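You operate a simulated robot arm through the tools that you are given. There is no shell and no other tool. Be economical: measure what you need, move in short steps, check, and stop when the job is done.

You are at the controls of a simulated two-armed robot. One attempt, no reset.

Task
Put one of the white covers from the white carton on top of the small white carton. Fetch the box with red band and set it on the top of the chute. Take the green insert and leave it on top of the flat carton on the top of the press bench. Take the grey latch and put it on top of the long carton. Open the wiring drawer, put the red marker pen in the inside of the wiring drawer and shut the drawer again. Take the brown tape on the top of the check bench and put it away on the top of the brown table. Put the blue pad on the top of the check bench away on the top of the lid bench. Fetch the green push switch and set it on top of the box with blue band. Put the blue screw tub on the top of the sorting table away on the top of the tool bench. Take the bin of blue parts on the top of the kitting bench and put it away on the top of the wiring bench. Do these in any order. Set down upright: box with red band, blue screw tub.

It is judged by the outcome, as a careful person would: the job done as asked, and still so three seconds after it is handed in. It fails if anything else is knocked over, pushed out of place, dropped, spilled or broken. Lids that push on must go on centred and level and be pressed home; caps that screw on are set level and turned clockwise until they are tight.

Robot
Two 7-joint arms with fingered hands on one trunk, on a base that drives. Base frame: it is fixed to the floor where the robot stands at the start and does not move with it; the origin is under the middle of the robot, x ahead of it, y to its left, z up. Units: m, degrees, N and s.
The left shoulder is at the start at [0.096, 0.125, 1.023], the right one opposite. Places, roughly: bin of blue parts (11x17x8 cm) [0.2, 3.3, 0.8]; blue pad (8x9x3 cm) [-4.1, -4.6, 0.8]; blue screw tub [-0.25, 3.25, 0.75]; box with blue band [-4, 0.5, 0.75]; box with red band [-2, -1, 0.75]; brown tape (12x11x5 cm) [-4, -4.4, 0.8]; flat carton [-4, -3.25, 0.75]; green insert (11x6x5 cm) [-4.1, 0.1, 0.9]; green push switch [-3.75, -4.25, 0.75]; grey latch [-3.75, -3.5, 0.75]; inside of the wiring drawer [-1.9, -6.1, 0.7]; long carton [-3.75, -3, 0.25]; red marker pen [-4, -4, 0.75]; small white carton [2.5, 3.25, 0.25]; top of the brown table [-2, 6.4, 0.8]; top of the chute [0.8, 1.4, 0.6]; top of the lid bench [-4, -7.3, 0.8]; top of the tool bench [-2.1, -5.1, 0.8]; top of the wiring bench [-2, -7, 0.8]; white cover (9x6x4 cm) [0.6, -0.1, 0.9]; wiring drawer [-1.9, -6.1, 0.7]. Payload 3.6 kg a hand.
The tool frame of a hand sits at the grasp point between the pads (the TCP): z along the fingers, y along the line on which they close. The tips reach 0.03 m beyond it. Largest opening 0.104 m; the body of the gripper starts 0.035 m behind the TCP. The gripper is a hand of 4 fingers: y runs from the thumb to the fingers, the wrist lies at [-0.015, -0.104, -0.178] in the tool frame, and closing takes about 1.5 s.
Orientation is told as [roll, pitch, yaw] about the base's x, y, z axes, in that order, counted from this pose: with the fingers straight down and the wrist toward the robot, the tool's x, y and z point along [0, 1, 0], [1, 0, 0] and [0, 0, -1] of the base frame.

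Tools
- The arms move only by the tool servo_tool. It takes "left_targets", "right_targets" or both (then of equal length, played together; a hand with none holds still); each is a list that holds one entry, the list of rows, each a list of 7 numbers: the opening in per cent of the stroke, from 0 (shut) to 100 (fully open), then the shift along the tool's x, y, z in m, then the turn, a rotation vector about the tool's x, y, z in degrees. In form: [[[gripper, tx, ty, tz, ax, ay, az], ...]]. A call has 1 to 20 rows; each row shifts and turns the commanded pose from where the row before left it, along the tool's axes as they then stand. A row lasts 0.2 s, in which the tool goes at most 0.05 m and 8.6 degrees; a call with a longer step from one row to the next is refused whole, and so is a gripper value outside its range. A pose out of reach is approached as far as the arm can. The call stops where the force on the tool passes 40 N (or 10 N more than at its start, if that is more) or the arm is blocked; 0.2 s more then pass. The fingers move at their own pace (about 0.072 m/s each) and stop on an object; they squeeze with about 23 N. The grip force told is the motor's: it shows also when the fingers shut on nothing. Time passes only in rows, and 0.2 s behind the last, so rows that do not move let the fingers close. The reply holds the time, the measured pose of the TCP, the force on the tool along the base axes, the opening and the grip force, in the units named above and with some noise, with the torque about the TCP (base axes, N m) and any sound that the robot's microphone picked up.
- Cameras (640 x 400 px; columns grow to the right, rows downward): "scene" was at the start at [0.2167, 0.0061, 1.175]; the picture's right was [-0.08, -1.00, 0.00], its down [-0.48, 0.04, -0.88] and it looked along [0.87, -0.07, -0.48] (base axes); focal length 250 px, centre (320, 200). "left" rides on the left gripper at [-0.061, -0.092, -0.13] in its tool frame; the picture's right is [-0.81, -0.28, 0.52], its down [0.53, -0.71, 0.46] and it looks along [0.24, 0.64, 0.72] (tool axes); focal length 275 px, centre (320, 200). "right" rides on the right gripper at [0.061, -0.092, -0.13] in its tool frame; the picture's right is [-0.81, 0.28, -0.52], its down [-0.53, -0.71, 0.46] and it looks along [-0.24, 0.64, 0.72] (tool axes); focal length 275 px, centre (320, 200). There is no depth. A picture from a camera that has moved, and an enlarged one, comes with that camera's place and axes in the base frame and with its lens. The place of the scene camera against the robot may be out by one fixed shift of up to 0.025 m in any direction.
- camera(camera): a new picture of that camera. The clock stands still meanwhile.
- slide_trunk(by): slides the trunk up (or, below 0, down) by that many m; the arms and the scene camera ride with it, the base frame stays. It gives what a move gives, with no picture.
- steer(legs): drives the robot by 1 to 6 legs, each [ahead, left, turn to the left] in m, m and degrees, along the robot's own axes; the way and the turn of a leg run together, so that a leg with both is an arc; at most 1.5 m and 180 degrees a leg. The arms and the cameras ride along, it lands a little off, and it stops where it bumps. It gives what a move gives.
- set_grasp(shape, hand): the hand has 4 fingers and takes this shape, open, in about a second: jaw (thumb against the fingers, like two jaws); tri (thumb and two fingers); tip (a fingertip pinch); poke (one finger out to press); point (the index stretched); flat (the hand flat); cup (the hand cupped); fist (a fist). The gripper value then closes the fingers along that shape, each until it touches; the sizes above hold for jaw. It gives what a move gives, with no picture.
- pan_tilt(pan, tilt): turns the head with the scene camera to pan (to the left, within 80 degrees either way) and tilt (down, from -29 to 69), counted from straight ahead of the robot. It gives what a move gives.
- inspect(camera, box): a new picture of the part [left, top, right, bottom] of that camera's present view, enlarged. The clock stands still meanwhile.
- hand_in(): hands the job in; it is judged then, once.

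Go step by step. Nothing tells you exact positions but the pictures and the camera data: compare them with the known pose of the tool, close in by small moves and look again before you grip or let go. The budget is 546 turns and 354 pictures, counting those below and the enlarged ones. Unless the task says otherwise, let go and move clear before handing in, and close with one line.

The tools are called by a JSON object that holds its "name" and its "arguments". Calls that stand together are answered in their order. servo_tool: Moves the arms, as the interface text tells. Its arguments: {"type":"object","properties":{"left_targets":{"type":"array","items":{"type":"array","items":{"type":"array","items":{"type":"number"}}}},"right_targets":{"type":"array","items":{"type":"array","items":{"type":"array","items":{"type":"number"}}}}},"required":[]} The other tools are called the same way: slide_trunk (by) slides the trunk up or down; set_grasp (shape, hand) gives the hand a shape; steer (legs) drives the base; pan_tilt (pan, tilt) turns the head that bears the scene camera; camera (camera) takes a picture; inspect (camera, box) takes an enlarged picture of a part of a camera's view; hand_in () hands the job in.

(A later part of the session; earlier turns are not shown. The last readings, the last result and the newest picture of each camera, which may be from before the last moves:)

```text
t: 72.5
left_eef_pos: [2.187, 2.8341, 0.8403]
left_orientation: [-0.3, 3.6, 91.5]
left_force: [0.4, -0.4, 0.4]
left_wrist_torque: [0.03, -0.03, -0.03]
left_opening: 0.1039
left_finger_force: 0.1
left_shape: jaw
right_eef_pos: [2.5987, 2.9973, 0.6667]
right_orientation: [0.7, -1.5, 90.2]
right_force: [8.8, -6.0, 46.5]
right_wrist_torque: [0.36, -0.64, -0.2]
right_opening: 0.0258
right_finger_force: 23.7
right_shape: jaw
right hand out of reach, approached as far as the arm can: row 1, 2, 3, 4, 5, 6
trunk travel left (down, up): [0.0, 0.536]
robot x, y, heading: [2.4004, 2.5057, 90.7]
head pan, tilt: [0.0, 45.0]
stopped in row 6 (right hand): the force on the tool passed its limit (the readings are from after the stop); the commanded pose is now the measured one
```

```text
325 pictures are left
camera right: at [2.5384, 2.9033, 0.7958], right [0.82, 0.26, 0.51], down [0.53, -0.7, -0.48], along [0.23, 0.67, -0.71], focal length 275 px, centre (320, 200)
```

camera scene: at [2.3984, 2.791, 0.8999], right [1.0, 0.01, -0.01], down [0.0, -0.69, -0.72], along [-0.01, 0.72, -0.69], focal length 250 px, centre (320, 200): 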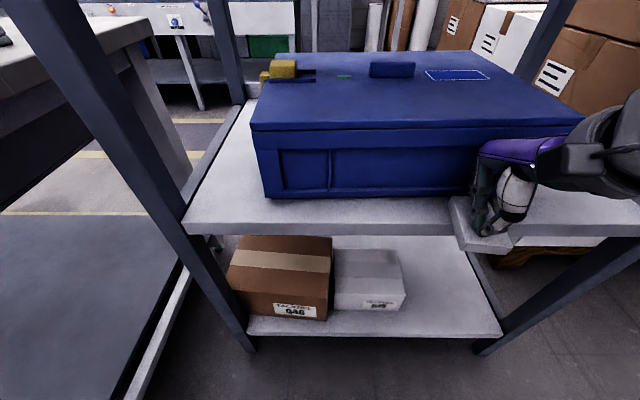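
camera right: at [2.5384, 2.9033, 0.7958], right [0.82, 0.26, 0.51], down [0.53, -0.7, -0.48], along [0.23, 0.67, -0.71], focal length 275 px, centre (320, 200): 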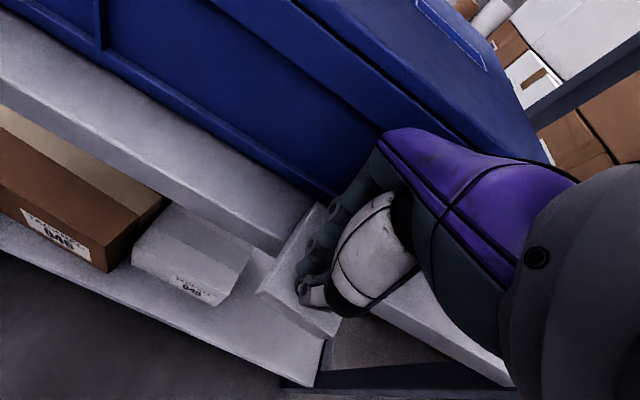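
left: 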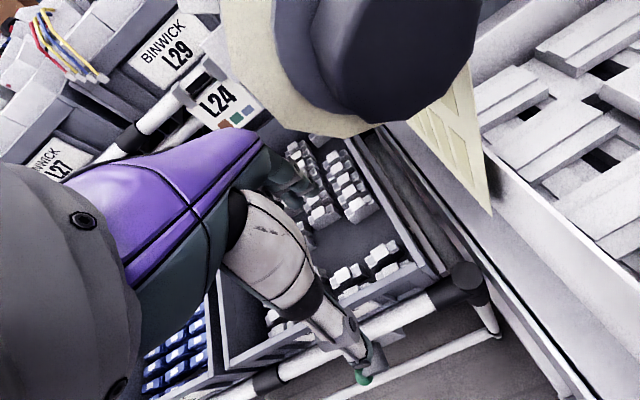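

The arm was too folded to go down there, and the cover touched the middle shelf's edge. I'll lift slightly, back the robot off, and work with the arm extended more.

{"name": "servo_tool", "arguments": {"right_targets": [[[0, 0, 0, -0.02, 0, 0, 0], [0, 0, 0, -0.03, 0, 0, 0], [0, 0, 0, -0.02, 0, 0, 0]]]}}

{"name": "steer", "arguments": {"legs": [[-0.3, 0, 0]]}}

{"name": "camera", "arguments": {"camera": "scene"}}

{"name": "camera", "arguments": {"camera": "right"}}

```text
t: 73.3
left_eef_pos: [2.1865, 2.8353, 0.8406]
left_orientation: [-0.3, 3.7, 91.8]
left_force: [-0.2, -0.1, 0.3]
left_wrist_torque: [0.02, 0.02, 0.0]
left_opening: 0.104
left_finger_force: 0.1
left_shape: jaw
right_eef_pos: [2.5963, 2.9947, 0.7348]
right_orientation: [0.7, -0.6, 90.6]
right_force: [0.2, -0.1, -1.3]
right_wrist_torque: [0.01, 0.01, -0.04]
right_opening: 0.0214
right_finger_force: 23.2
right_shape: jaw
trunk travel left (down, up): [0.0, 0.536]
robot x, y, heading: [2.3995, 2.5051, 90.8]
head pan, tilt: [0.0, 45.0]
```

```text
t: 73.9
left_eef_pos: [2.1862, 2.8359, 0.8416]
left_orientation: [-0.2, 3.5, 91.9]
left_force: [0.6, 0.5, 0.8]
left_wrist_torque: [0.0, 0.01, 0.04]
left_opening: 0.104
left_finger_force: 0.1
left_shape: jaw
right_eef_pos: [2.5944, 2.9991, 0.7304]
right_orientation: [0.7, -0.1, 91.0]
right_force: [0.2, -3.3, -0.3]
right_wrist_torque: [0.07, 0.03, -0.1]
right_opening: 0.0208
right_finger_force: 23.2
right_shape: jaw
trunk travel left (down, up): [0.0, 0.536]
robot x, y, heading: [2.3993, 2.5027, 90.9]
head pan, tilt: [0.0, 45.0]
stopped in leg 1: the robot was blocked; the commanded pose is now the measured one
```

```text
324 pictures are left
camera scene: at [2.3983, 2.7951, 0.898], right [1.0, 0.02, -0.01], down [0.01, -0.7, -0.72], along [-0.02, 0.72, -0.7], focal length 250 px, centre (320, 200)
```

scene: 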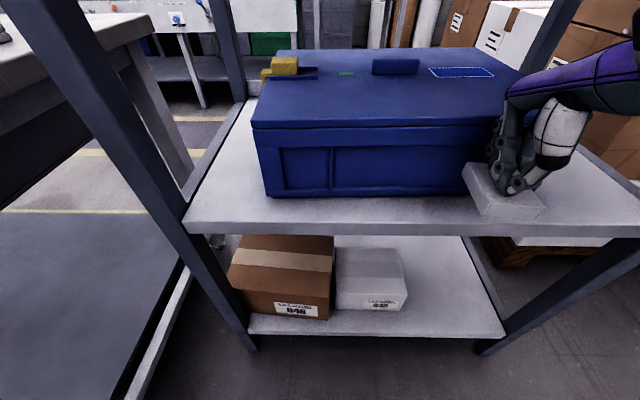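

```text
323 pictures are left
camera right: at [2.536, 2.9076, 0.8612], right [0.81, 0.29, 0.51], down [0.54, -0.7, -0.46], along [0.22, 0.65, -0.73], focal length 275 px, centre (320, 200)
```

right: 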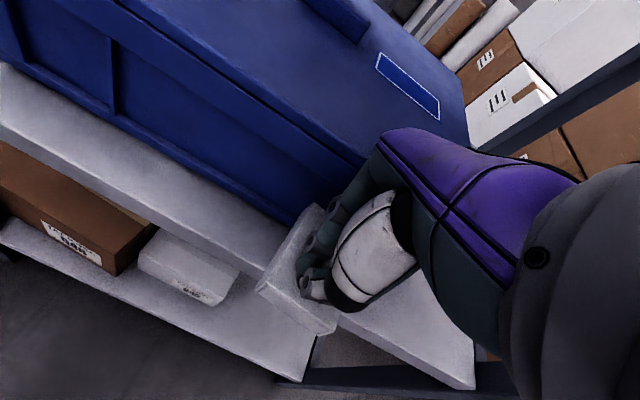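

The base says it's blocked when backing. I'll look left to see what is touching.

{"name": "camera", "arguments": {"camera": "left"}}

{"name": "pan_tilt", "arguments": {"pan": 60, "tilt": 45}}

{"name": "camera", "arguments": {"camera": "scene"}}

```text
322 pictures are left
camera left: at [2.2497, 2.7557, 0.9788], right [0.82, -0.28, -0.5], down [-0.51, -0.76, -0.41], along [-0.26, 0.59, -0.76], focal length 275 px, centre (320, 200)
```

left: 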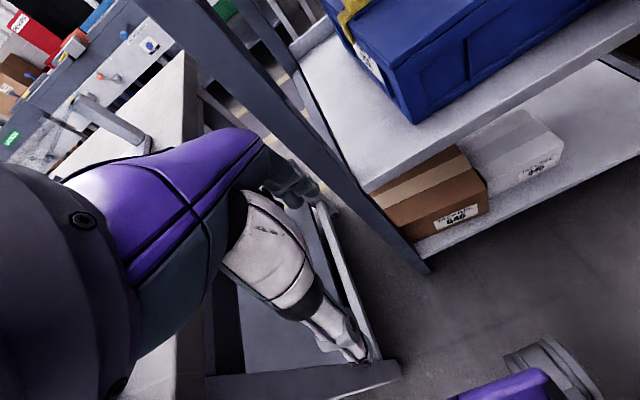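

```text
t: 75.2
left_eef_pos: [2.1852, 2.8361, 0.8433]
left_orientation: [-0.2, 3.3, 91.8]
left_force: [-49.3, -36.7, 2.4]
left_wrist_torque: [4.97, -7.34, -6.65]
left_opening: 0.1039
left_finger_force: 0.0
left_shape: jaw
right_eef_pos: [2.5954, 2.9991, 0.7318]
right_orientation: [0.7, -0.3, 90.8]
right_force: [0.3, 0.1, -0.3]
right_wrist_torque: [0.03, 0.0, 0.03]
right_opening: 0.0208
right_finger_force: 22.3
right_shape: jaw
trunk travel left (down, up): [0.0, 0.536]
robot x, y, heading: [2.3971, 2.5066, 90.9]
head pan, tilt: [60.0, 45.0]
```

```text
321 pictures are left
camera scene: at [2.3417, 2.77, 0.8991], right [0.69, 0.72, 0.0], down [0.5, -0.48, -0.72], along [-0.52, 0.5, -0.69], focal length 250 px, centre (320, 200)
```

scene: 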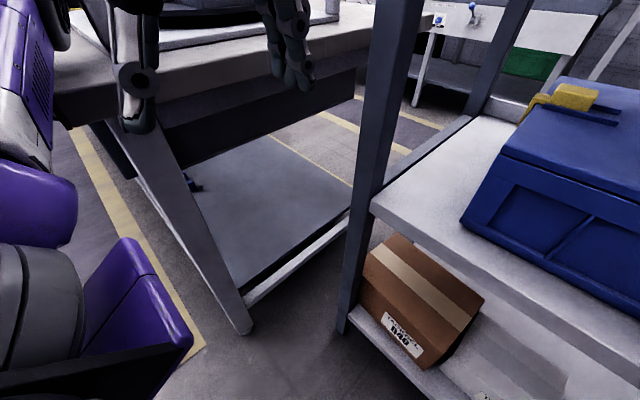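

The head is pressing the left arm, so I'll turn it back. Then I'll raise the trunk to undo the crouch and back off.

{"name": "pan_tilt", "arguments": {"pan": 0, "tilt": 40}}

{"name": "slide_trunk", "arguments": {"by": 0.25}}

{"name": "steer", "arguments": {"legs": [[-0.3, 0, 0]]}}

```text
t: 76.5
left_eef_pos: [2.1853, 2.835, 0.8422]
left_orientation: [-0.3, 3.6, 91.9]
left_force: [-0.5, 0.7, -0.4]
left_wrist_torque: [0.0, -0.01, 0.01]
left_opening: 0.1039
left_finger_force: 0.0
left_shape: jaw
right_eef_pos: [2.5948, 2.9985, 0.7304]
right_orientation: [0.7, -0.3, 90.8]
right_force: [0.0, 0.6, 0.0]
right_wrist_torque: [-0.04, -0.01, 0.0]
right_opening: 0.0208
right_finger_force: 22.9
right_shape: jaw
trunk travel left (down, up): [0.0, 0.536]
robot x, y, heading: [2.3997, 2.5066, 90.9]
head pan, tilt: [0.0, 40.0]
```

```text
t: 78.5
left_eef_pos: [2.1779, 2.8452, 1.0484]
left_orientation: [-0.8, 4.2, 91.8]
left_force: [-1.1, -0.1, 0.2]
left_wrist_torque: [-0.02, -0.01, 0.0]
left_opening: 0.1038
left_finger_force: 0.1
left_shape: jaw
right_eef_pos: [2.5892, 3.0033, 0.932]
right_orientation: [-0.5, 2.1, 90.9]
right_force: [3.3, -4.0, -8.3]
right_wrist_torque: [0.33, 0.38, -0.03]
right_opening: 0.0207
right_finger_force: 22.9
right_shape: jaw
trunk travel left (down, up): [-0.211, 0.325]
robot x, y, heading: [2.3997, 2.5049, 90.8]
head pan, tilt: [0.0, 40.0]
stopped: the force on the tool passed its limit (the readings are from after the stop); the commanded pose is now the measured one
```

```text
t: 80.5
left_eef_pos: [2.183, 2.5463, 1.0476]
left_orientation: [-0.9, 4.2, 91.8]
left_force: [-0.2, -0.2, 0.2]
left_wrist_torque: [0.04, -0.01, 0.02]
left_opening: 0.1036
left_finger_force: 0.0
left_shape: jaw
right_eef_pos: [2.5927, 2.7046, 0.9326]
right_orientation: [-0.4, 1.8, 91.0]
right_force: [-0.3, -0.1, -0.7]
right_wrist_torque: [-0.01, -0.03, 0.03]
right_opening: 0.021
right_finger_force: 22.9
right_shape: jaw
trunk travel left (down, up): [-0.211, 0.325]
robot x, y, heading: [2.4043, 2.2054, 90.9]
head pan, tilt: [0.0, 40.0]
```

Free now, backed to y 2.2. I'll check the cover in the hand and the shelf.

{"name": "camera", "arguments": {"camera": "scene"}}

{"name": "camera", "arguments": {"camera": "right"}}

```text
320 pictures are left
camera scene: at [2.396, 2.4458, 1.1173], right [1.0, 0.02, 0.0], down [0.01, -0.64, -0.77], along [-0.01, 0.77, -0.64], focal length 250 px, centre (320, 200)
```

scene: 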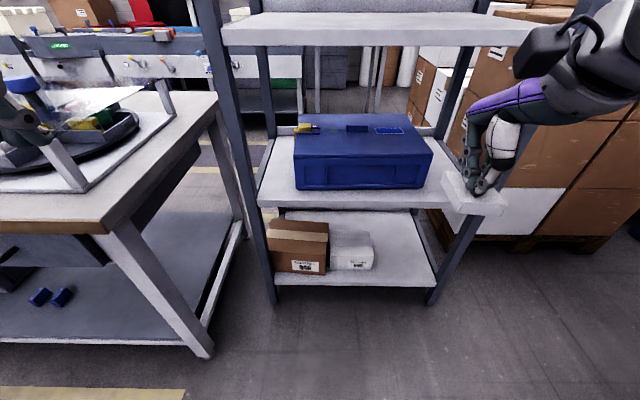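

```text
319 pictures are left
camera right: at [2.5323, 2.6172, 1.0651], right [0.8, 0.31, 0.51], down [0.55, -0.72, -0.43], along [0.24, 0.62, -0.74], focal length 275 px, centre (320, 200)
```

right: 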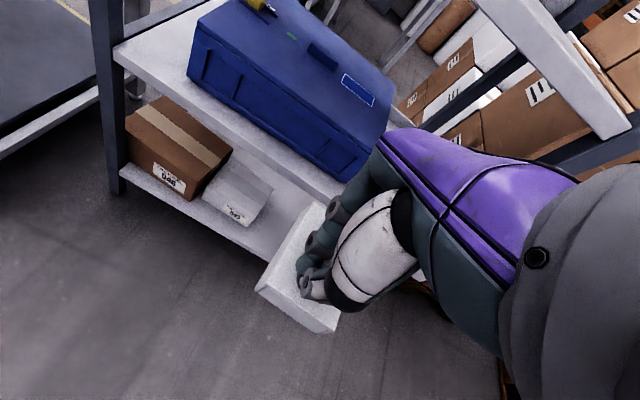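

The cover is still firmly held. I'll stand further right, turned about 15° toward the shelf, so the left arm stays clear of the bench when I crouch.

{"name": "steer", "arguments": {"legs": [[0, -0.18, 0], [0, 0, 14], [0.15, 0, 0]]}}

{"name": "slide_trunk", "arguments": {"by": -0.21}}

{"name": "camera", "arguments": {"camera": "scene"}}

```text
t: 83.9
left_eef_pos: [2.247, 2.6335, 1.0478]
left_orientation: [-0.9, 4.3, 105.9]
left_force: [-0.5, 0.8, 0.2]
left_wrist_torque: [-0.02, 0.01, 0.04]
left_opening: 0.1038
left_finger_force: 0.1
left_shape: jaw
right_eef_pos: [2.6071, 2.8865, 0.9319]
right_orientation: [-0.4, 2.0, 105.1]
right_force: [-0.3, 1.2, -0.2]
right_wrist_torque: [-0.03, 0.02, 0.0]
right_opening: 0.0206
right_finger_force: 23.0
right_shape: jaw
trunk travel left (down, up): [-0.211, 0.325]
robot x, y, heading: [2.5414, 2.3603, 104.9]
head pan, tilt: [0.0, 40.0]
```

```text
t: 86.1
left_eef_pos: [2.2401, 2.6593, 0.8391]
left_orientation: [-0.9, 7.2, 105.9]
left_force: [-0.2, -0.2, 0.3]
left_wrist_torque: [0.0, -0.01, -0.01]
left_opening: 0.1038
left_finger_force: 0.0
left_shape: jaw
right_eef_pos: [2.6078, 2.8857, 0.7226]
right_orientation: [-0.4, 1.8, 105.0]
right_force: [-0.5, -0.1, -0.4]
right_wrist_torque: [0.03, -0.01, 0.02]
right_opening: 0.0207
right_finger_force: 23.1
right_shape: jaw
trunk travel left (down, up): [-0.001, 0.535]
robot x, y, heading: [2.5463, 2.3555, 105.1]
head pan, tilt: [0.0, 40.0]
```

```text
318 pictures are left
camera scene: at [2.4649, 2.6512, 0.9023], right [0.97, 0.26, 0.0], down [0.17, -0.62, -0.77], along [-0.2, 0.74, -0.64], focal length 250 px, centre (320, 200)
```

scene: 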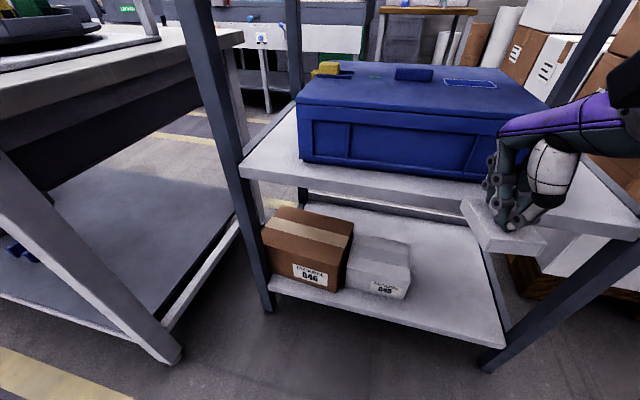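

The pose is good. Now I'll lower the hand straight down in front of the shelf.

{"name": "servo_tool", "arguments": {"right_targets": [[[0, 0, 0, 0.02, -1.9, 0, 0], [0, 0, 0, 0.03, 0, 0, 0], [0, 0, 0, 0.03, 0, 0, 0], [0, 0, 0, 0.03, 0, 0, 0], [0, 0, 0, 0.03, 0, 0, 0], [0, 0, 0, 0.03, 0, 0, 0], [0, 0, 0, 0.03, 0, 0, 0], [0, 0, 0, 0.03, 0, 0, 0], [0, 0, 0, 0.03, 0, 0, 0], [0, 0, 0, 0.03, 0, 0, 0], [0, 0, 0, 0.03, 0, 0, 0], [0, 0, 0, 0.02, 0, 0, 0], [0, 0, 0, 0, 0, 0, 0]]]}}

{"name": "camera", "arguments": {"camera": "scene"}}

{"name": "camera", "arguments": {"camera": "right"}}

```text
t: 88.9
left_eef_pos: [2.2404, 2.6591, 0.8394]
left_orientation: [-0.8, 7.1, 105.9]
left_force: [0.1, 0.7, 0.5]
left_wrist_torque: [0.02, -0.03, 0.0]
left_opening: 0.1036
left_finger_force: 0.1
left_shape: jaw
right_eef_pos: [2.6055, 2.9013, 0.3996]
right_orientation: [-0.3, 0.2, 105.3]
right_force: [0.5, 0.0, -0.6]
right_wrist_torque: [-0.03, 0.0, -0.01]
right_opening: 0.0206
right_finger_force: 23.0
right_shape: jaw
right hand out of reach, approached as far as the arm can: row 3, 4, 12
trunk travel left (down, up): [-0.001, 0.535]
robot x, y, heading: [2.5426, 2.3548, 104.8]
head pan, tilt: [0.0, 40.0]
```

```text
317 pictures are left
camera scene: at [2.4649, 2.6513, 0.9023], right [0.97, 0.26, 0.0], down [0.17, -0.62, -0.77], along [-0.2, 0.74, -0.64], focal length 250 px, centre (320, 200)
```

scene: 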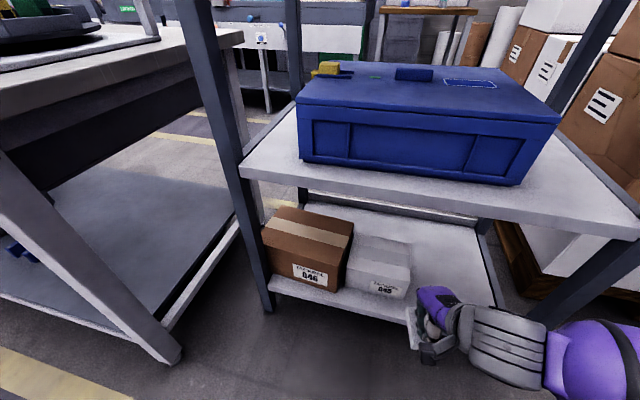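

```text
316 pictures are left
camera right: at [2.5698, 2.7976, 0.529], right [0.71, 0.48, 0.52], down [0.7, -0.55, -0.45], along [0.07, 0.68, -0.73], focal length 275 px, centre (320, 200)
```

right: 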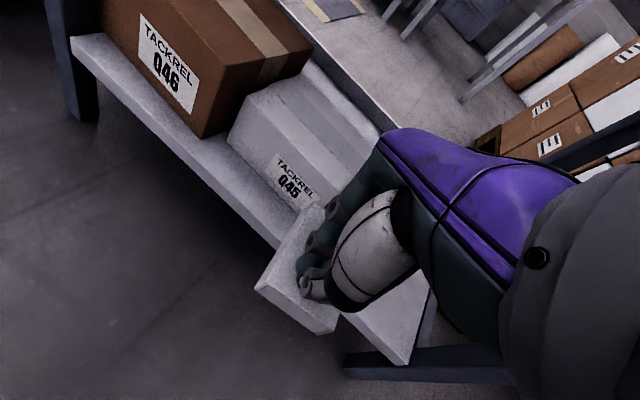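

The elbow swings out low to the right, clear of the shelf. I'll lower a bit more and extend the hand in toward the carton.

{"name": "servo_tool", "arguments": {"right_targets": [[[0, 0, 0.01, 0.02, 0, 0, 0], [0, 0.003, 0.02, 0.015, 0, 0, 0], [0, 0.003, 0.03, 0, 0, 0, 0], [0, 0.003, 0.03, 0, 0, 0, 0], [0, 0, 0.03, 0, 0, 0, 0], [0, 0, 0, 0, 0, 0, 0]]]}}

{"name": "camera", "arguments": {"camera": "scene"}}

{"name": "camera", "arguments": {"camera": "right"}}

```text
t: 90.3
left_eef_pos: [2.2392, 2.6587, 0.8397]
left_orientation: [-0.8, 7.1, 105.8]
left_force: [-0.2, -0.1, 0.0]
left_wrist_torque: [0.0, 0.03, 0.01]
left_opening: 0.1037
left_finger_force: 0.1
left_shape: jaw
right_eef_pos: [2.5743, 3.0166, 0.3686]
right_orientation: [-0.4, 0.0, 105.1]
right_force: [0.3, -0.2, -1.2]
right_wrist_torque: [-0.03, -0.02, -0.01]
right_opening: 0.0207
right_finger_force: 23.2
right_shape: jaw
right hand out of reach, approached as far as the arm can: row 1
trunk travel left (down, up): [-0.001, 0.535]
robot x, y, heading: [2.5421, 2.3552, 104.9]
head pan, tilt: [0.0, 40.0]
```

```text
315 pictures are left
camera scene: at [2.4649, 2.6513, 0.9023], right [0.97, 0.26, 0.0], down [0.17, -0.62, -0.77], along [-0.2, 0.74, -0.64], focal length 250 px, centre (320, 200)
```

scene: 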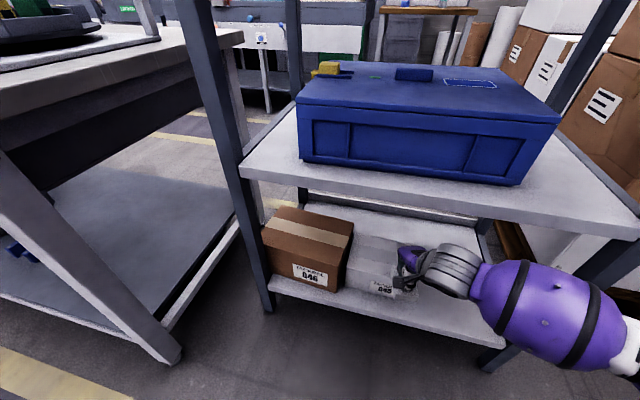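

```text
314 pictures are left
camera right: at [2.5376, 2.9133, 0.4981], right [0.71, 0.48, 0.52], down [0.7, -0.55, -0.45], along [0.07, 0.69, -0.72], focal length 275 px, centre (320, 200)
```

right: 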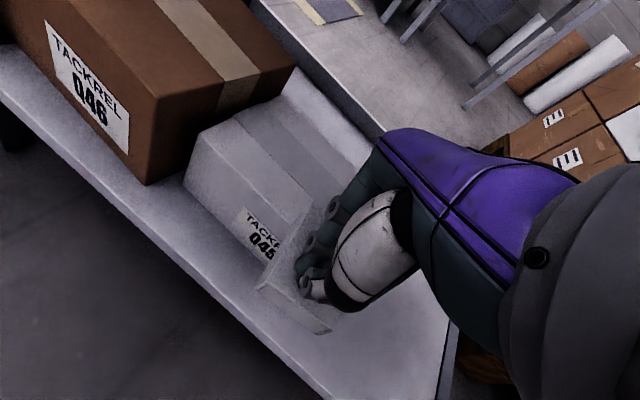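

Going well. I'll keep extending in toward the carton's centre.

{"name": "servo_tool", "arguments": {"right_targets": [[[0, 0.003, 0.025, 0, 0, 0, 0], [0, 0.003, 0.025, 0, 0, 0, 0], [0, 0.003, 0.025, 0, 0, 0, 0], [0, 0.003, 0.025, 0, 0, 0, 0], [0, 0.002, 0.025, 0, 0, 0, 0], [0, 0, 0.018, 0, 0, 0, 0], [0, 0, 0, 0, 0, 0, 0]]]}}

{"name": "camera", "arguments": {"camera": "scene"}}

{"name": "camera", "arguments": {"camera": "right"}}

```text
t: 92.1
left_eef_pos: [2.2398, 2.6571, 0.8393]
left_orientation: [-0.9, 7.1, 105.7]
left_force: [-0.3, 0.3, 0.8]
left_wrist_torque: [0.05, -0.01, 0.01]
left_opening: 0.104
left_finger_force: 0.2
left_shape: jaw
right_eef_pos: [2.5285, 3.1253, 0.3346]
right_orientation: [-0.7, 3.2, 105.4]
right_force: [0.3, -0.6, -0.4]
right_wrist_torque: [0.07, 0.01, -0.01]
right_opening: 0.0213
right_finger_force: 23.2
right_shape: jaw
trunk travel left (down, up): [-0.001, 0.535]
robot x, y, heading: [2.5411, 2.3491, 104.7]
head pan, tilt: [0.0, 40.0]
stopped in row 7 (right hand): the arm was blocked; the commanded pose is now the measured one
```

```text
313 pictures are left
camera scene: at [2.4656, 2.6489, 0.902], right [0.97, 0.25, 0.0], down [0.16, -0.62, -0.77], along [-0.19, 0.74, -0.64], focal length 250 px, centre (320, 200)
```

scene: 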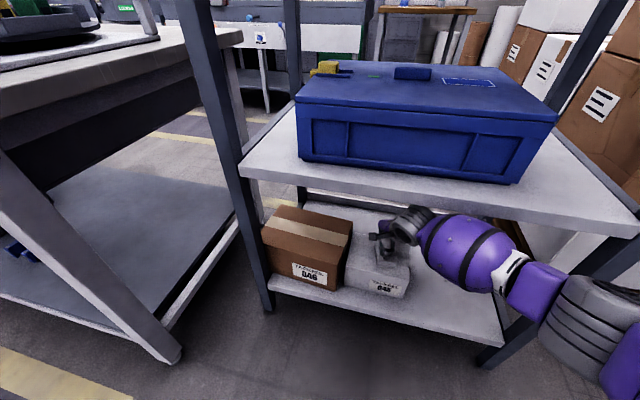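

```text
312 pictures are left
camera right: at [2.49, 3.0277, 0.4695], right [0.7, 0.51, 0.51], down [0.71, -0.57, -0.41], along [0.08, 0.65, -0.76], focal length 275 px, centre (320, 200)
```

right: 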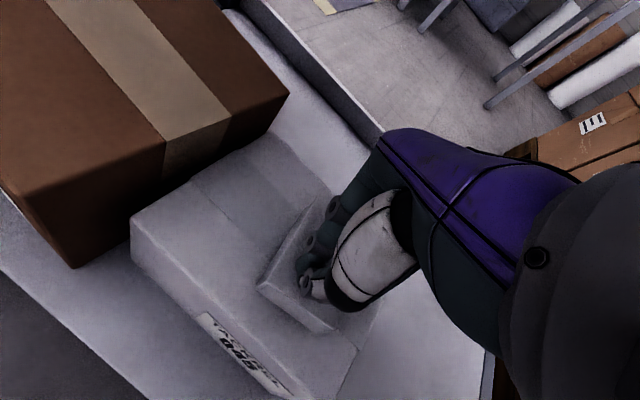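

The arm nudged the shelf edge, but the cover already hangs over the carton's top. I'll shift 1.5 cm left and lower gently until it touches.

{"name": "servo_tool", "arguments": {"right_targets": [[[0, 0.008, 0, 0.004, 0, 0, 0], [0, 0.007, 0, 0.004, -1, 0, 0], [0, 0, 0, 0.004, -1, 0, 0], [0, 0, 0, 0.004, -1, 0, 0], [0, 0, 0, 0, 0, 0, 0]]]}}

{"name": "camera", "arguments": {"camera": "right"}}

{"name": "inspect", "arguments": {"camera": "scene", "box": [250, 180, 570, 360]}}

```text
t: 93.0
left_eef_pos: [2.2411, 2.656, 0.8395]
left_orientation: [-0.8, 7.0, 105.8]
left_force: [0.1, -0.1, -0.1]
left_wrist_torque: [-0.02, -0.03, 0.03]
left_opening: 0.1037
left_finger_force: 0.0
left_shape: jaw
right_eef_pos: [2.5147, 3.1243, 0.3297]
right_orientation: [-0.5, 0.0, 105.3]
right_force: [1.5, -1.8, 13.3]
right_wrist_torque: [0.33, -0.07, -0.03]
right_opening: 0.0228
right_finger_force: 23.2
right_shape: jaw
trunk travel left (down, up): [-0.001, 0.535]
robot x, y, heading: [2.5431, 2.3552, 104.7]
head pan, tilt: [0.0, 40.0]
stopped in row 4 (right hand): the force on the tool passed its limit (the readings are from after the stop); the commanded pose is now the measured one
```

```text
311 pictures are left
camera right: at [2.478, 3.0206, 0.4599], right [0.7, 0.48, 0.52], down [0.71, -0.55, -0.45], along [0.07, 0.69, -0.72], focal length 275 px, centre (320, 200)
```

right: 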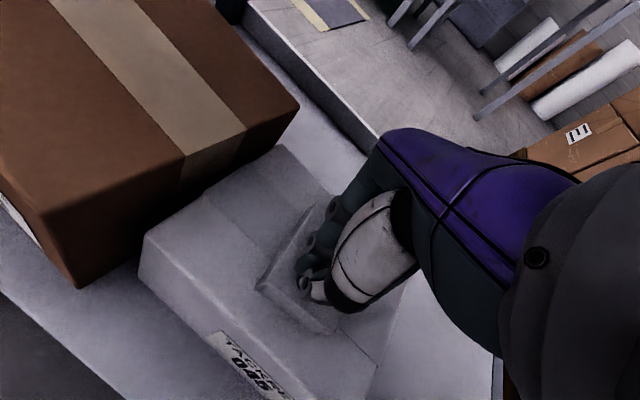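

```text
2.00 times, centred on (410, 270) of scene
camera zoom: at [2.4664, 2.6474, 0.9025], right [0.97, 0.25, 0.0], down [0.16, -0.62, -0.77], along [-0.19, 0.74, -0.64], focal length 501 px, centre (140, 60)
```

zoom: 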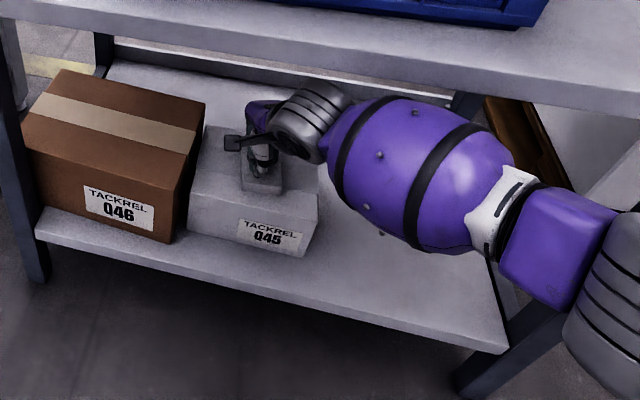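

The cover is resting on the carton. I'll open the fingers.

{"name": "servo_tool", "arguments": {"right_targets": [[[30, 0, 0, -0.001, 0, 0, 0], [60, 0, 0, 0, 0, 0, 0], [60, 0, 0, 0, 0, 0, 0], [60, 0, 0, 0, 0, 0, 0]]]}}

{"name": "servo_tool", "arguments": {"right_targets": [[[60, 0, 0, -0.01, 0, 0, 0], [60, 0, 0, -0.01, 0, 0, 0], [60, 0, 0, -0.01, 0, 0, 0], [60, 0, 0, 0, 0, 0, 0]]]}}

{"name": "camera", "arguments": {"camera": "right"}}

```text
t: 94.0
left_eef_pos: [2.2408, 2.655, 0.8399]
left_orientation: [-0.9, 6.9, 105.7]
left_force: [0.3, 0.4, 0.2]
left_wrist_torque: [-0.02, 0.01, 0.0]
left_opening: 0.1038
left_finger_force: 0.1
left_shape: jaw
right_eef_pos: [2.5143, 3.1233, 0.3294]
right_orientation: [-0.6, 0.1, 105.2]
right_force: [3.9, -4.1, 23.1]
right_wrist_torque: [0.55, 0.23, -0.01]
right_opening: 0.0572
right_finger_force: 0.0
right_shape: jaw
trunk travel left (down, up): [-0.001, 0.535]
robot x, y, heading: [2.5439, 2.3525, 104.9]
head pan, tilt: [0.0, 40.0]
```

```text
t: 95.0
left_eef_pos: [2.2415, 2.6585, 0.8378]
left_orientation: [-0.9, 7.3, 105.7]
left_force: [0.6, -0.2, -1.1]
left_wrist_torque: [0.05, -0.01, 0.04]
left_opening: 0.1038
left_finger_force: 0.0
left_shape: jaw
right_eef_pos: [2.5149, 3.1145, 0.3444]
right_orientation: [-0.7, 1.6, 105.4]
right_force: [-1.1, 0.3, 0.0]
right_wrist_torque: [-0.03, -0.03, 0.01]
right_opening: 0.0623
right_finger_force: 0.0
right_shape: jaw
trunk travel left (down, up): [-0.001, 0.535]
robot x, y, heading: [2.5472, 2.3516, 104.6]
head pan, tilt: [0.0, 40.0]
```

```text
309 pictures are left
camera right: at [2.4776, 3.0152, 0.477], right [0.7, 0.49, 0.52], down [0.71, -0.55, -0.43], along [0.08, 0.67, -0.74], focal length 275 px, centre (320, 200)
```

right: 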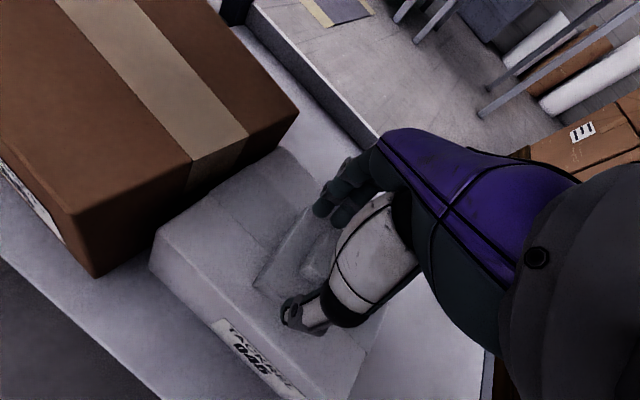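

The fingers are free of the knob, but the forearm is near the shelf. I'll slide the hand sideways to the right, clear of the knob, then draw back.

{"name": "servo_tool", "arguments": {"right_targets": [[[75, -0.01, -0.003, -0.002, 0, 0, 0], [75, -0.02, -0.003, 0, 0, 0, 0], [75, -0.02, -0.003, 0, 0, 0, 0], [75, -0.02, -0.003, 0, 0, 0, 0], [75, 0, 0, 0, 0, 0, 0]]]}}

{"name": "camera", "arguments": {"camera": "right"}}

```text
t: 96.4
left_eef_pos: [2.2425, 2.657, 0.839]
left_orientation: [-0.8, 7.2, 105.7]
left_force: [0.5, 0.6, -0.8]
left_wrist_torque: [0.0, -0.01, -0.02]
left_opening: 0.1037
left_finger_force: 0.1
left_shape: jaw
right_eef_pos: [2.5702, 3.1134, 0.3466]
right_orientation: [-0.2, 1.6, 107.2]
right_force: [0.6, -0.2, 0.2]
right_wrist_torque: [-0.02, 0.0, 0.02]
right_opening: 0.0778
right_finger_force: 0.0
right_shape: jaw
trunk travel left (down, up): [-0.001, 0.535]
robot x, y, heading: [2.5443, 2.3526, 104.9]
head pan, tilt: [0.0, 40.0]
stopped in row 5 (right hand): the arm was blocked; the commanded pose is now the measured one
```

```text
308 pictures are left
camera right: at [2.5371, 3.0122, 0.4789], right [0.69, 0.52, 0.51], down [0.73, -0.54, -0.43], along [0.05, 0.67, -0.74], focal length 275 px, centre (320, 200)
```

right: 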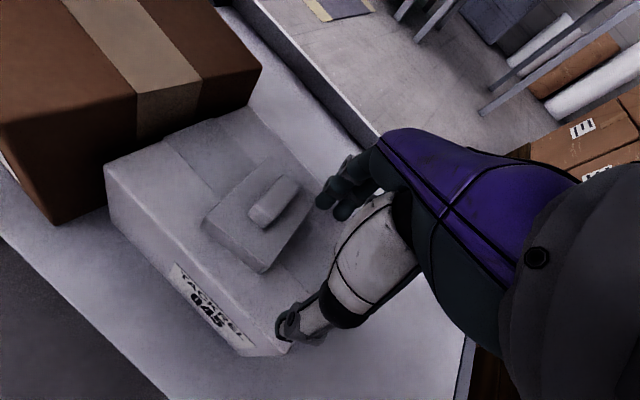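

The cover lies well centred on the carton. Now I'll draw the hand back out of the shelf.

{"name": "servo_tool", "arguments": {"right_targets": [[[75, -0.004, -0.02, 0, 0, 0, 0], [75, -0.004, -0.03, 0, 0, 0, 0], [75, 0, -0.03, 0, 0, 0, 0], [75, 0, -0.03, 0, 0, 0, 0], [75, 0, -0.03, 0, 0, 0, 0], [75, 0, -0.03, 0, 0, 0, 0], [75, 0, -0.03, 0, 0, 0, 0], [75, 0, 0, 0, 0, 0, 0]]]}}

{"name": "camera", "arguments": {"camera": "scene"}}

```text
t: 98.2
left_eef_pos: [2.242, 2.6567, 0.8397]
left_orientation: [-0.8, 7.2, 105.7]
left_force: [0.1, -0.4, 0.1]
left_wrist_torque: [0.04, 0.02, 0.01]
left_opening: 0.1041
left_finger_force: 0.1
left_shape: jaw
right_eef_pos: [2.6378, 2.9239, 0.352]
right_orientation: [-0.3, 1.7, 107.2]
right_force: [0.2, 0.2, 0.0]
right_wrist_torque: [0.0, 0.03, -0.01]
right_opening: 0.0776
right_finger_force: 0.0
right_shape: jaw
trunk travel left (down, up): [-0.001, 0.535]
robot x, y, heading: [2.5454, 2.353, 104.6]
head pan, tilt: [0.0, 40.0]
```

```text
307 pictures are left
camera scene: at [2.4658, 2.6476, 0.9023], right [0.97, 0.25, 0.0], down [0.16, -0.62, -0.77], along [-0.2, 0.74, -0.64], focal length 250 px, centre (320, 200)
```

scene: 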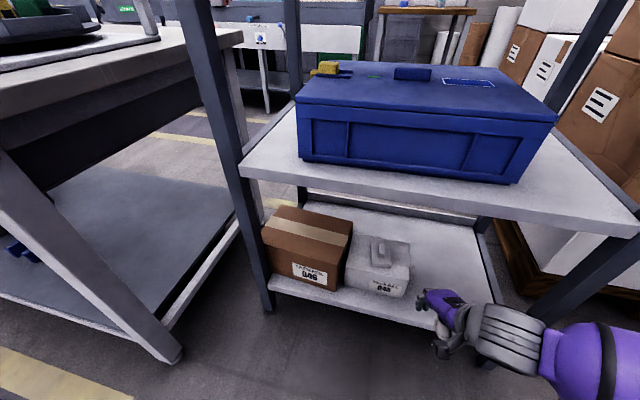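

The cover is done. I'll back away, stand back up and bring the right hand to a carrying pose.

{"name": "steer", "arguments": {"legs": [[-0.35, 0, 0]]}}

{"name": "slide_trunk", "arguments": {"by": 0.25}}

{"name": "servo_tool", "arguments": {"right_targets": [[[100, 0, 0, -0.05, 0, 0, 0], [100, 0, 0, -0.05, 0, 0, 0], [100, 0, 0, -0.05, 0, 0, 0], [100, 0, 0, -0.05, 0, 0, 0], [100, 0, -0.02, -0.05, 0, 0, 0], [100, 0, -0.02, -0.05, 0, 0, 0], [100, 0, -0.02, -0.05, 0, 0, 0], [100, 0, -0.02, -0.05, 0, 0, 0], [100, 0, 0, 0, 0, 0, 0]]]}}

```text
t: 100.5
left_eef_pos: [2.3266, 2.3224, 0.8398]
left_orientation: [-0.9, 7.1, 106.3]
left_force: [-0.2, -0.1, -0.4]
left_wrist_torque: [0.0, -0.01, 0.01]
left_opening: 0.104
left_finger_force: 0.0
left_shape: jaw
right_eef_pos: [2.7201, 2.5943, 0.3527]
right_orientation: [-0.3, 1.7, 107.8]
right_force: [0.6, 0.0, 0.1]
right_wrist_torque: [-0.01, 0.02, 0.02]
right_opening: 0.0778
right_finger_force: 0.1
right_shape: jaw
trunk travel left (down, up): [-0.001, 0.535]
robot x, y, heading: [2.6308, 2.0213, 105.5]
head pan, tilt: [0.0, 40.0]
```

```text
t: 103.0
left_eef_pos: [2.327, 2.3225, 1.0906]
left_orientation: [-0.7, 7.1, 106.3]
left_force: [0.0, -0.1, -0.1]
left_wrist_torque: [0.03, 0.0, 0.02]
left_opening: 0.1036
left_finger_force: 0.0
left_shape: jaw
right_eef_pos: [2.7198, 2.5941, 0.6016]
right_orientation: [-0.3, 1.8, 107.9]
right_force: [0.1, -0.3, -0.2]
right_wrist_torque: [0.03, 0.03, -0.04]
right_opening: 0.078
right_finger_force: 0.1
right_shape: jaw
trunk travel left (down, up): [-0.251, 0.285]
robot x, y, heading: [2.6339, 2.0177, 105.7]
head pan, tilt: [0.0, 40.0]
```

```text
refused: row 5 steps farther than a row can; nothing moved
```

{"name": "servo_tool", "arguments": {"right_targets": [[[100, 0, 0, -0.045, 0, 0, 0], [100, 0, 0, -0.045, 0, 0, 0], [100, 0, 0, -0.045, 0, 0, 0], [100, 0, 0, -0.045, 0, 0, 0], [100, 0, -0.02, -0.04, 0, 0, 0], [100, 0, -0.02, -0.04, 0, 0, 0], [100, 0, -0.02, -0.04, 0, 0, 0], [100, 0, -0.02, -0.04, 0, 0, 0], [100, 0, -0.02, -0.04, 0, 0, 0], [100, 0, -0.02, -0.04, -1.8, 0, 0], [100, 0, 0, 0, 0, 0, 0]]], "left_targets": [[[100, 0, 0, 0, -7, 0, 0], [100, 0, 0, 0, 0, 0, 0], [100, 0, 0, 0, 0, 0, 0], [100, 0, 0, 0, 0, 0, 0], [100, 0, 0, 0, 0, 0, 0], [100, 0, 0, 0, 0, 0, 0], [100, 0, 0, 0, 0, 0, 0], [100, 0, 0, 0, 0, 0, 0], [100, 0, 0, 0, 0, 0, 0], [100, 0, 0, 0, 0, 0, 0], [100, 0, 0, 0, 0, 0, 0]]]}}

{"name": "steer", "arguments": {"legs": [[0, 0, -15.7], [0, 1.3, 0], [0, 1.25, 0]]}}

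{"name": "pan_tilt", "arguments": {"pan": 0, "tilt": 25}}

{"name": "camera", "arguments": {"camera": "scene"}}

```text
t: 105.4
left_eef_pos: [2.3282, 2.3229, 1.0891]
left_orientation: [-0.8, 0.0, 106.4]
left_force: [0.3, 0.5, -0.6]
left_wrist_torque: [-0.02, -0.03, 0.05]
left_opening: 0.1041
left_finger_force: 0.1
left_shape: jaw
right_eef_pos: [2.7523, 2.49, 1.0234]
right_orientation: [-0.3, 0.0, 107.8]
right_force: [-0.9, -0.1, 0.5]
right_wrist_torque: [0.02, 0.0, 0.0]
right_opening: 0.1037
right_finger_force: 0.0
right_shape: jaw
trunk travel left (down, up): [-0.251, 0.285]
robot x, y, heading: [2.6343, 2.0242, 105.2]
head pan, tilt: [0.0, 40.0]
```

```text
t: 106.3
left_eef_pos: [2.3373, 2.3355, 1.0879]
left_orientation: [-1.0, -0.1, 103.8]
left_force: [0.5, 0.3, -0.2]
left_wrist_torque: [-0.02, -0.05, 0.01]
left_opening: 0.1038
left_finger_force: 0.1
left_shape: jaw
right_eef_pos: [2.7656, 2.4839, 1.026]
right_orientation: [-0.3, -0.2, 106.0]
right_force: [0.0, 0.1, -0.6]
right_wrist_torque: [-0.02, -0.03, 0.0]
right_opening: 0.1037
right_finger_force: 0.1
right_shape: jaw
trunk travel left (down, up): [-0.251, 0.285]
robot x, y, heading: [2.6322, 2.0191, 102.9]
head pan, tilt: [0.0, 40.0]
stopped in leg 1: the robot was blocked; the commanded pose is now the measured one
```

```text
t: 107.1
left_eef_pos: [2.3378, 2.3355, 1.0883]
left_orientation: [-1.0, 0.0, 103.8]
left_force: [0.4, 0.6, -0.3]
left_wrist_torque: [-0.02, 0.03, 0.0]
left_opening: 0.1037
left_finger_force: 0.0
left_shape: jaw
right_eef_pos: [2.7656, 2.4849, 1.0247]
right_orientation: [-0.5, -0.1, 105.9]
right_force: [-0.2, -0.9, -0.3]
right_wrist_torque: [0.01, 0.04, 0.0]
right_opening: 0.1039
right_finger_force: 0.0
right_shape: jaw
trunk travel left (down, up): [-0.251, 0.285]
robot x, y, heading: [2.6358, 2.0226, 102.9]
head pan, tilt: [0.0, 25.0]
```

```text
306 pictures are left
camera scene: at [2.5767, 2.2508, 1.1823], right [0.98, 0.22, 0.0], down [0.1, -0.41, -0.91], along [-0.2, 0.88, -0.42], focal length 250 px, centre (320, 200)
```

scene: 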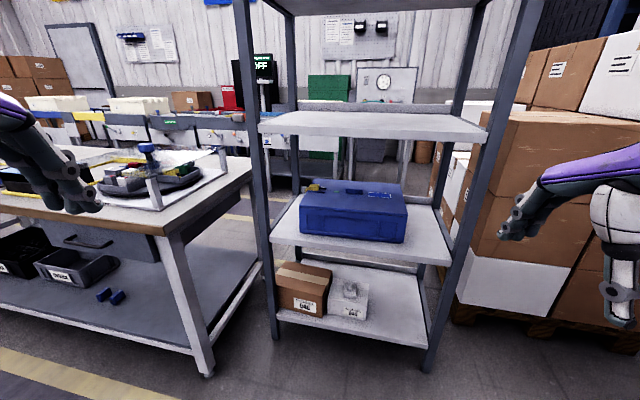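

The pallet of grey crates is close on my right, so I'll move left first, then turn.

{"name": "steer", "arguments": {"legs": [[0, 0.5, 0], [0, 0, -13], [0, 1.0, 0], [0, 1.05, 0]]}}

{"name": "camera", "arguments": {"camera": "scene"}}

```text
t: 120.4
left_eef_pos: [-0.0822, 2.2735, 1.0889]
left_orientation: [-0.9, 0.0, 91.1]
left_force: [-1.0, -0.1, -0.4]
left_wrist_torque: [0.0, 0.01, 0.01]
left_opening: 0.104
left_finger_force: 0.1
left_shape: jaw
right_eef_pos: [0.3676, 2.3247, 1.0243]
right_orientation: [-0.2, -0.3, 93.2]
right_force: [0.1, 0.6, 0.0]
right_wrist_torque: [0.01, 0.02, 0.0]
right_opening: 0.1039
right_finger_force: 0.0
right_shape: jaw
trunk travel left (down, up): [-0.251, 0.285]
robot x, y, heading: [0.1377, 1.9006, 90.0]
head pan, tilt: [0.0, 25.0]
```

```text
305 pictures are left
camera scene: at [0.1302, 2.1373, 1.1825], right [1.0, 0.0, 0.0], down [0.0, -0.42, -0.91], along [0.0, 0.91, -0.42], focal length 250 px, centre (320, 200)
```

scene: 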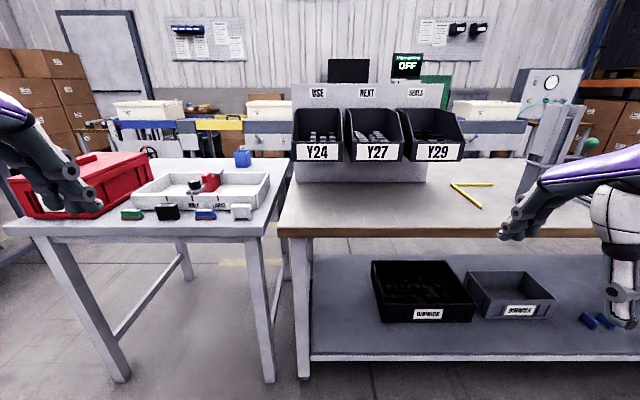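

{"name": "inspect", "arguments": {"camera": "scene", "box": [280, 70, 480, 195]}}

{"name": "inspect", "arguments": {"camera": "scene", "box": [90, 130, 290, 255]}}

```text
3.20 times, centred on (380, 132) of scene
camera zoom: at [0.1302, 2.1373, 1.1825], right [1.0, 0.0, 0.0], down [0.0, -0.42, -0.91], along [0.0, 0.91, -0.42], focal length 801 px, centre (128, 416)
```

zoom: 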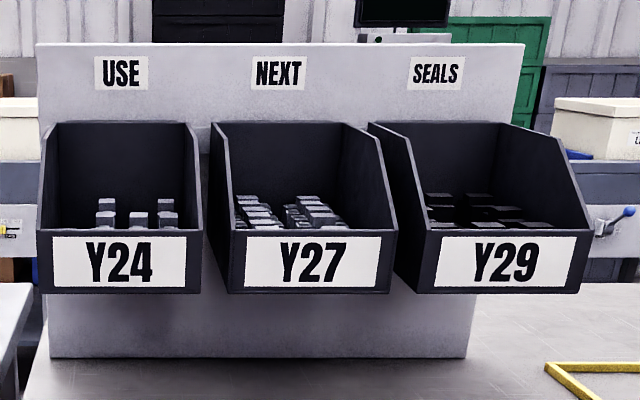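

```text
3.20 times, centred on (190, 192) of scene
camera zoom: at [0.1302, 2.1373, 1.1825], right [1.0, 0.0, 0.0], down [0.0, -0.42, -0.91], along [0.0, 0.91, -0.42], focal length 801 px, centre (736, 224)
```

zoom: 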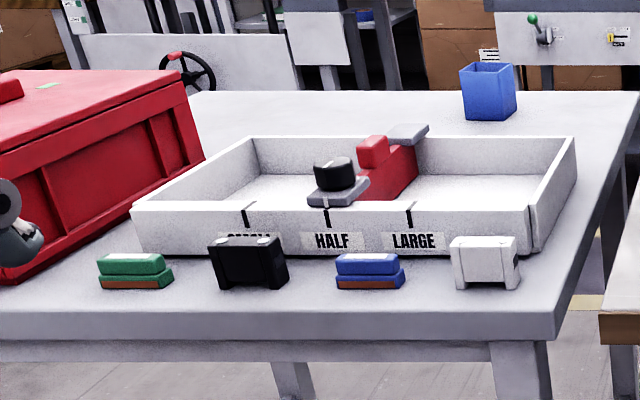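

The blue tub stands at the back edge of the sorting table (≈ -0.32, 3.53), and the bin of blue parts must be behind the label board. Both need an approach from the far side, so I'll look left for a way around.

{"name": "pan_tilt", "arguments": {"pan": 55, "tilt": 25}}

{"name": "camera", "arguments": {"camera": "scene"}}

```text
t: 121.7
left_eef_pos: [-0.0808, 2.2736, 1.0887]
left_orientation: [-0.8, 0.0, 91.1]
left_force: [0.3, 0.3, 0.6]
left_wrist_torque: [0.01, 0.03, -0.03]
left_opening: 0.104
left_finger_force: 0.0
left_shape: jaw
right_eef_pos: [0.3681, 2.3237, 1.0254]
right_orientation: [-0.2, -0.2, 93.2]
right_force: [1.1, -0.7, 0.4]
right_wrist_torque: [0.0, 0.02, 0.0]
right_opening: 0.1039
right_finger_force: 0.1
right_shape: jaw
trunk travel left (down, up): [-0.251, 0.285]
robot x, y, heading: [0.1358, 1.902, 89.7]
head pan, tilt: [55.0, 25.0]
```

```text
302 pictures are left
camera scene: at [0.055, 2.098, 1.1825], right [0.57, 0.82, 0.0], down [0.35, -0.24, -0.91], along [-0.74, 0.52, -0.42], focal length 250 px, centre (320, 200)
```

scene: 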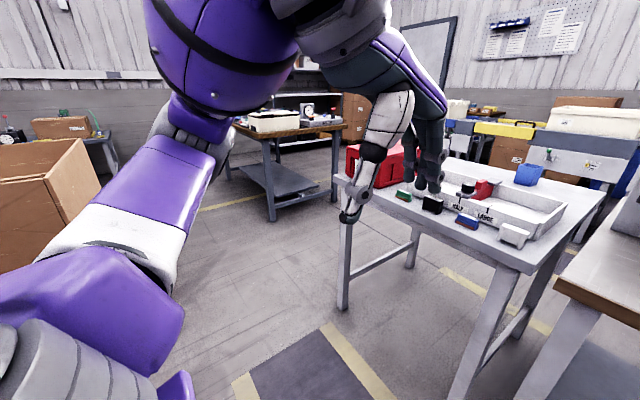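

{"name": "steer", "arguments": {"legs": [[0, 0, 80]]}}

{"name": "pan_tilt", "arguments": {"pan": -10, "tilt": 25}}

{"name": "camera", "arguments": {"camera": "scene"}}

```text
t: 125.5
left_eef_pos: [-0.2718, 1.7622, 1.0887]
left_orientation: [-0.8, 0.0, 170.1]
left_force: [-0.2, -1.0, -0.4]
left_wrist_torque: [-0.02, 0.01, -0.02]
left_opening: 0.1041
left_finger_force: 0.1
left_shape: jaw
right_eef_pos: [-0.2342, 2.2118, 1.0253]
right_orientation: [-0.2, -0.3, 172.1]
right_force: [0.0, 0.1, 0.1]
right_wrist_torque: [0.01, -0.02, 0.0]
right_opening: 0.1036
right_finger_force: 0.1
right_shape: jaw
trunk travel left (down, up): [-0.251, 0.285]
robot x, y, heading: [0.1345, 1.9055, 168.9]
head pan, tilt: [55.0, 25.0]
```

```text
t: 126.8
left_eef_pos: [-0.2714, 1.7618, 1.0892]
left_orientation: [-0.8, 0.1, 170.1]
left_force: [-0.1, -0.2, 0.1]
left_wrist_torque: [0.0, -0.02, 0.01]
left_opening: 0.1039
left_finger_force: 0.0
left_shape: jaw
right_eef_pos: [-0.2347, 2.2131, 1.0241]
right_orientation: [-0.2, -0.2, 172.2]
right_force: [-0.3, -0.7, -0.5]
right_wrist_torque: [0.0, -0.02, -0.01]
right_opening: 0.1036
right_finger_force: 0.0
right_shape: jaw
trunk travel left (down, up): [-0.251, 0.285]
robot x, y, heading: [0.1341, 1.8994, 168.9]
head pan, tilt: [-10.0, 25.0]
```

```text
301 pictures are left
camera scene: at [-0.0828, 1.9732, 1.1825], right [0.36, 0.93, 0.0], down [0.39, -0.15, -0.91], along [-0.85, 0.32, -0.42], focal length 250 px, centre (320, 200)
```

scene: 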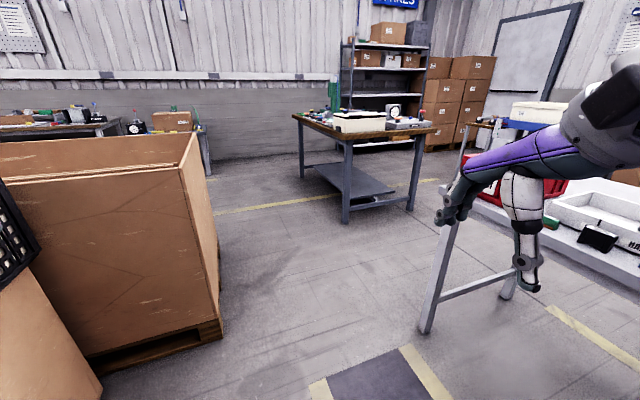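

There's open floor to the left of the sorting table (y from 1.9 to 2.8 at x ≈ -1). I'll go round its left end and north, then look.

{"name": "steer", "arguments": {"legs": [[0, 0, 11], [0, -0.4, 0], [1.43, 0, 0], [0, 0, -90], [1.2, 0, 0]]}}

{"name": "pan_tilt", "arguments": {"pan": -45, "tilt": 25}}

{"name": "camera", "arguments": {"camera": "scene"}}

```text
t: 146.1
left_eef_pos: [-1.4783, 3.8706, 1.0894]
left_orientation: [-0.8, -0.1, 90.4]
left_force: [-0.2, -0.5, -0.2]
left_wrist_torque: [0.05, -0.01, 0.0]
left_opening: 0.1041
left_finger_force: 0.1
left_shape: jaw
right_eef_pos: [-1.0271, 3.9154, 1.0241]
right_orientation: [-0.2, -0.2, 92.5]
right_force: [0.0, 0.2, -0.3]
right_wrist_torque: [0.02, 0.0, 0.0]
right_opening: 0.1037
right_finger_force: 0.1
right_shape: jaw
trunk travel left (down, up): [-0.251, 0.285]
robot x, y, heading: [-1.2674, 3.4936, 89.4]
head pan, tilt: [-10.0, 25.0]
```

```text
t: 147.1
left_eef_pos: [-1.4778, 3.8686, 1.0886]
left_orientation: [-0.8, 0.0, 90.4]
left_force: [-0.2, -0.3, -0.1]
left_wrist_torque: [0.0, 0.02, -0.02]
left_opening: 0.1039
left_finger_force: 0.0
left_shape: jaw
right_eef_pos: [-1.028, 3.9156, 1.0245]
right_orientation: [-0.2, -0.2, 92.5]
right_force: [-0.4, 0.1, 0.3]
right_wrist_torque: [0.01, 0.02, 0.02]
right_opening: 0.1038
right_finger_force: 0.1
right_shape: jaw
trunk travel left (down, up): [-0.251, 0.285]
robot x, y, heading: [-1.2679, 3.4965, 89.4]
head pan, tilt: [-45.0, 25.0]
```

```text
300 pictures are left
camera scene: at [-1.2026, 3.7029, 1.1825], right [0.7, -0.71, 0.0], down [-0.3, -0.3, -0.91], along [0.65, 0.63, -0.42], focal length 250 px, centre (320, 200)
```

scene: 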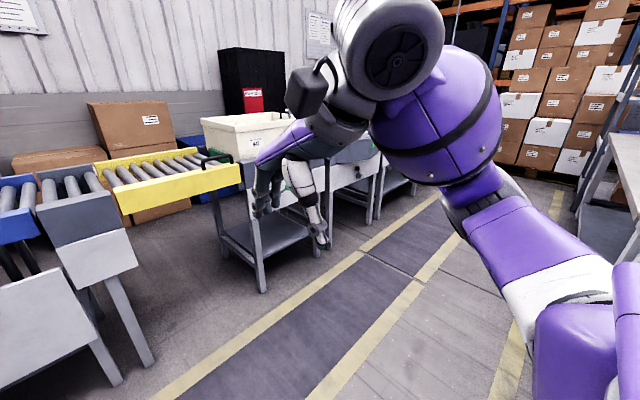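

There's a clear lane behind the tables (y ≈ 4.1–4.7). I'll go along it and turn to face the back of both tables.

{"name": "steer", "arguments": {"legs": [[0.85, 0, 0], [0, 0, -90], [1.2, 0, 0], [0, 0, -90]]}}

{"name": "pan_tilt", "arguments": {"pan": 0, "tilt": 30}}

{"name": "camera", "arguments": {"camera": "scene"}}

```text
t: 165.0
left_eef_pos: [0.143, 3.926, 1.0887]
left_orientation: [-0.8, 0.0, -91.6]
left_force: [0.1, 0.3, -0.7]
left_wrist_torque: [0.01, -0.01, 0.0]
left_opening: 0.1038
left_finger_force: 0.1
left_shape: jaw
right_eef_pos: [-0.3094, 3.8952, 1.0247]
right_orientation: [-0.2, -0.3, -89.5]
right_force: [0.1, -0.2, -0.6]
right_wrist_torque: [0.02, -0.03, -0.01]
right_opening: 0.1039
right_finger_force: 0.0
right_shape: jaw
trunk travel left (down, up): [-0.251, 0.285]
robot x, y, heading: [-0.0517, 4.3075, -92.6]
head pan, tilt: [-45.0, 25.0]
```

```text
t: 166.2
left_eef_pos: [0.1422, 3.9272, 1.0899]
left_orientation: [-0.8, -0.1, -91.7]
left_force: [-0.2, 0.4, 0.6]
left_wrist_torque: [0.0, 0.0, 0.01]
left_opening: 0.1039
left_finger_force: 0.0
left_shape: jaw
right_eef_pos: [-0.3094, 3.8961, 1.024]
right_orientation: [-0.2, -0.3, -89.5]
right_force: [0.0, -0.2, -1.2]
right_wrist_torque: [0.02, 0.01, 0.02]
right_opening: 0.1038
right_finger_force: 0.1
right_shape: jaw
trunk travel left (down, up): [-0.251, 0.285]
robot x, y, heading: [-0.0586, 4.3091, -92.7]
head pan, tilt: [0.0, 30.0]
```

```text
299 pictures are left
camera scene: at [-0.0704, 4.1003, 1.1746], right [-1.0, 0.05, 0.0], down [0.02, 0.5, -0.87], along [-0.04, -0.87, -0.5], focal length 250 px, centre (320, 200)
```

scene: 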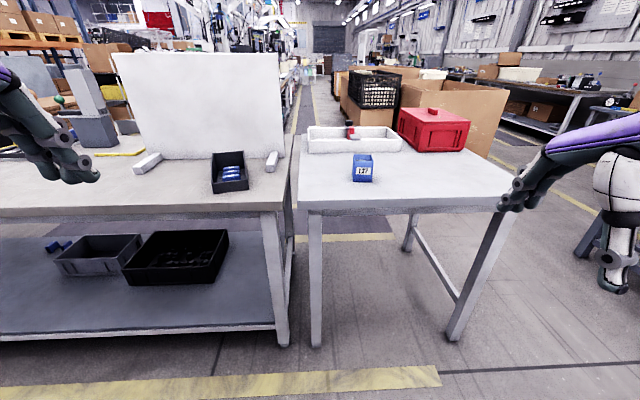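

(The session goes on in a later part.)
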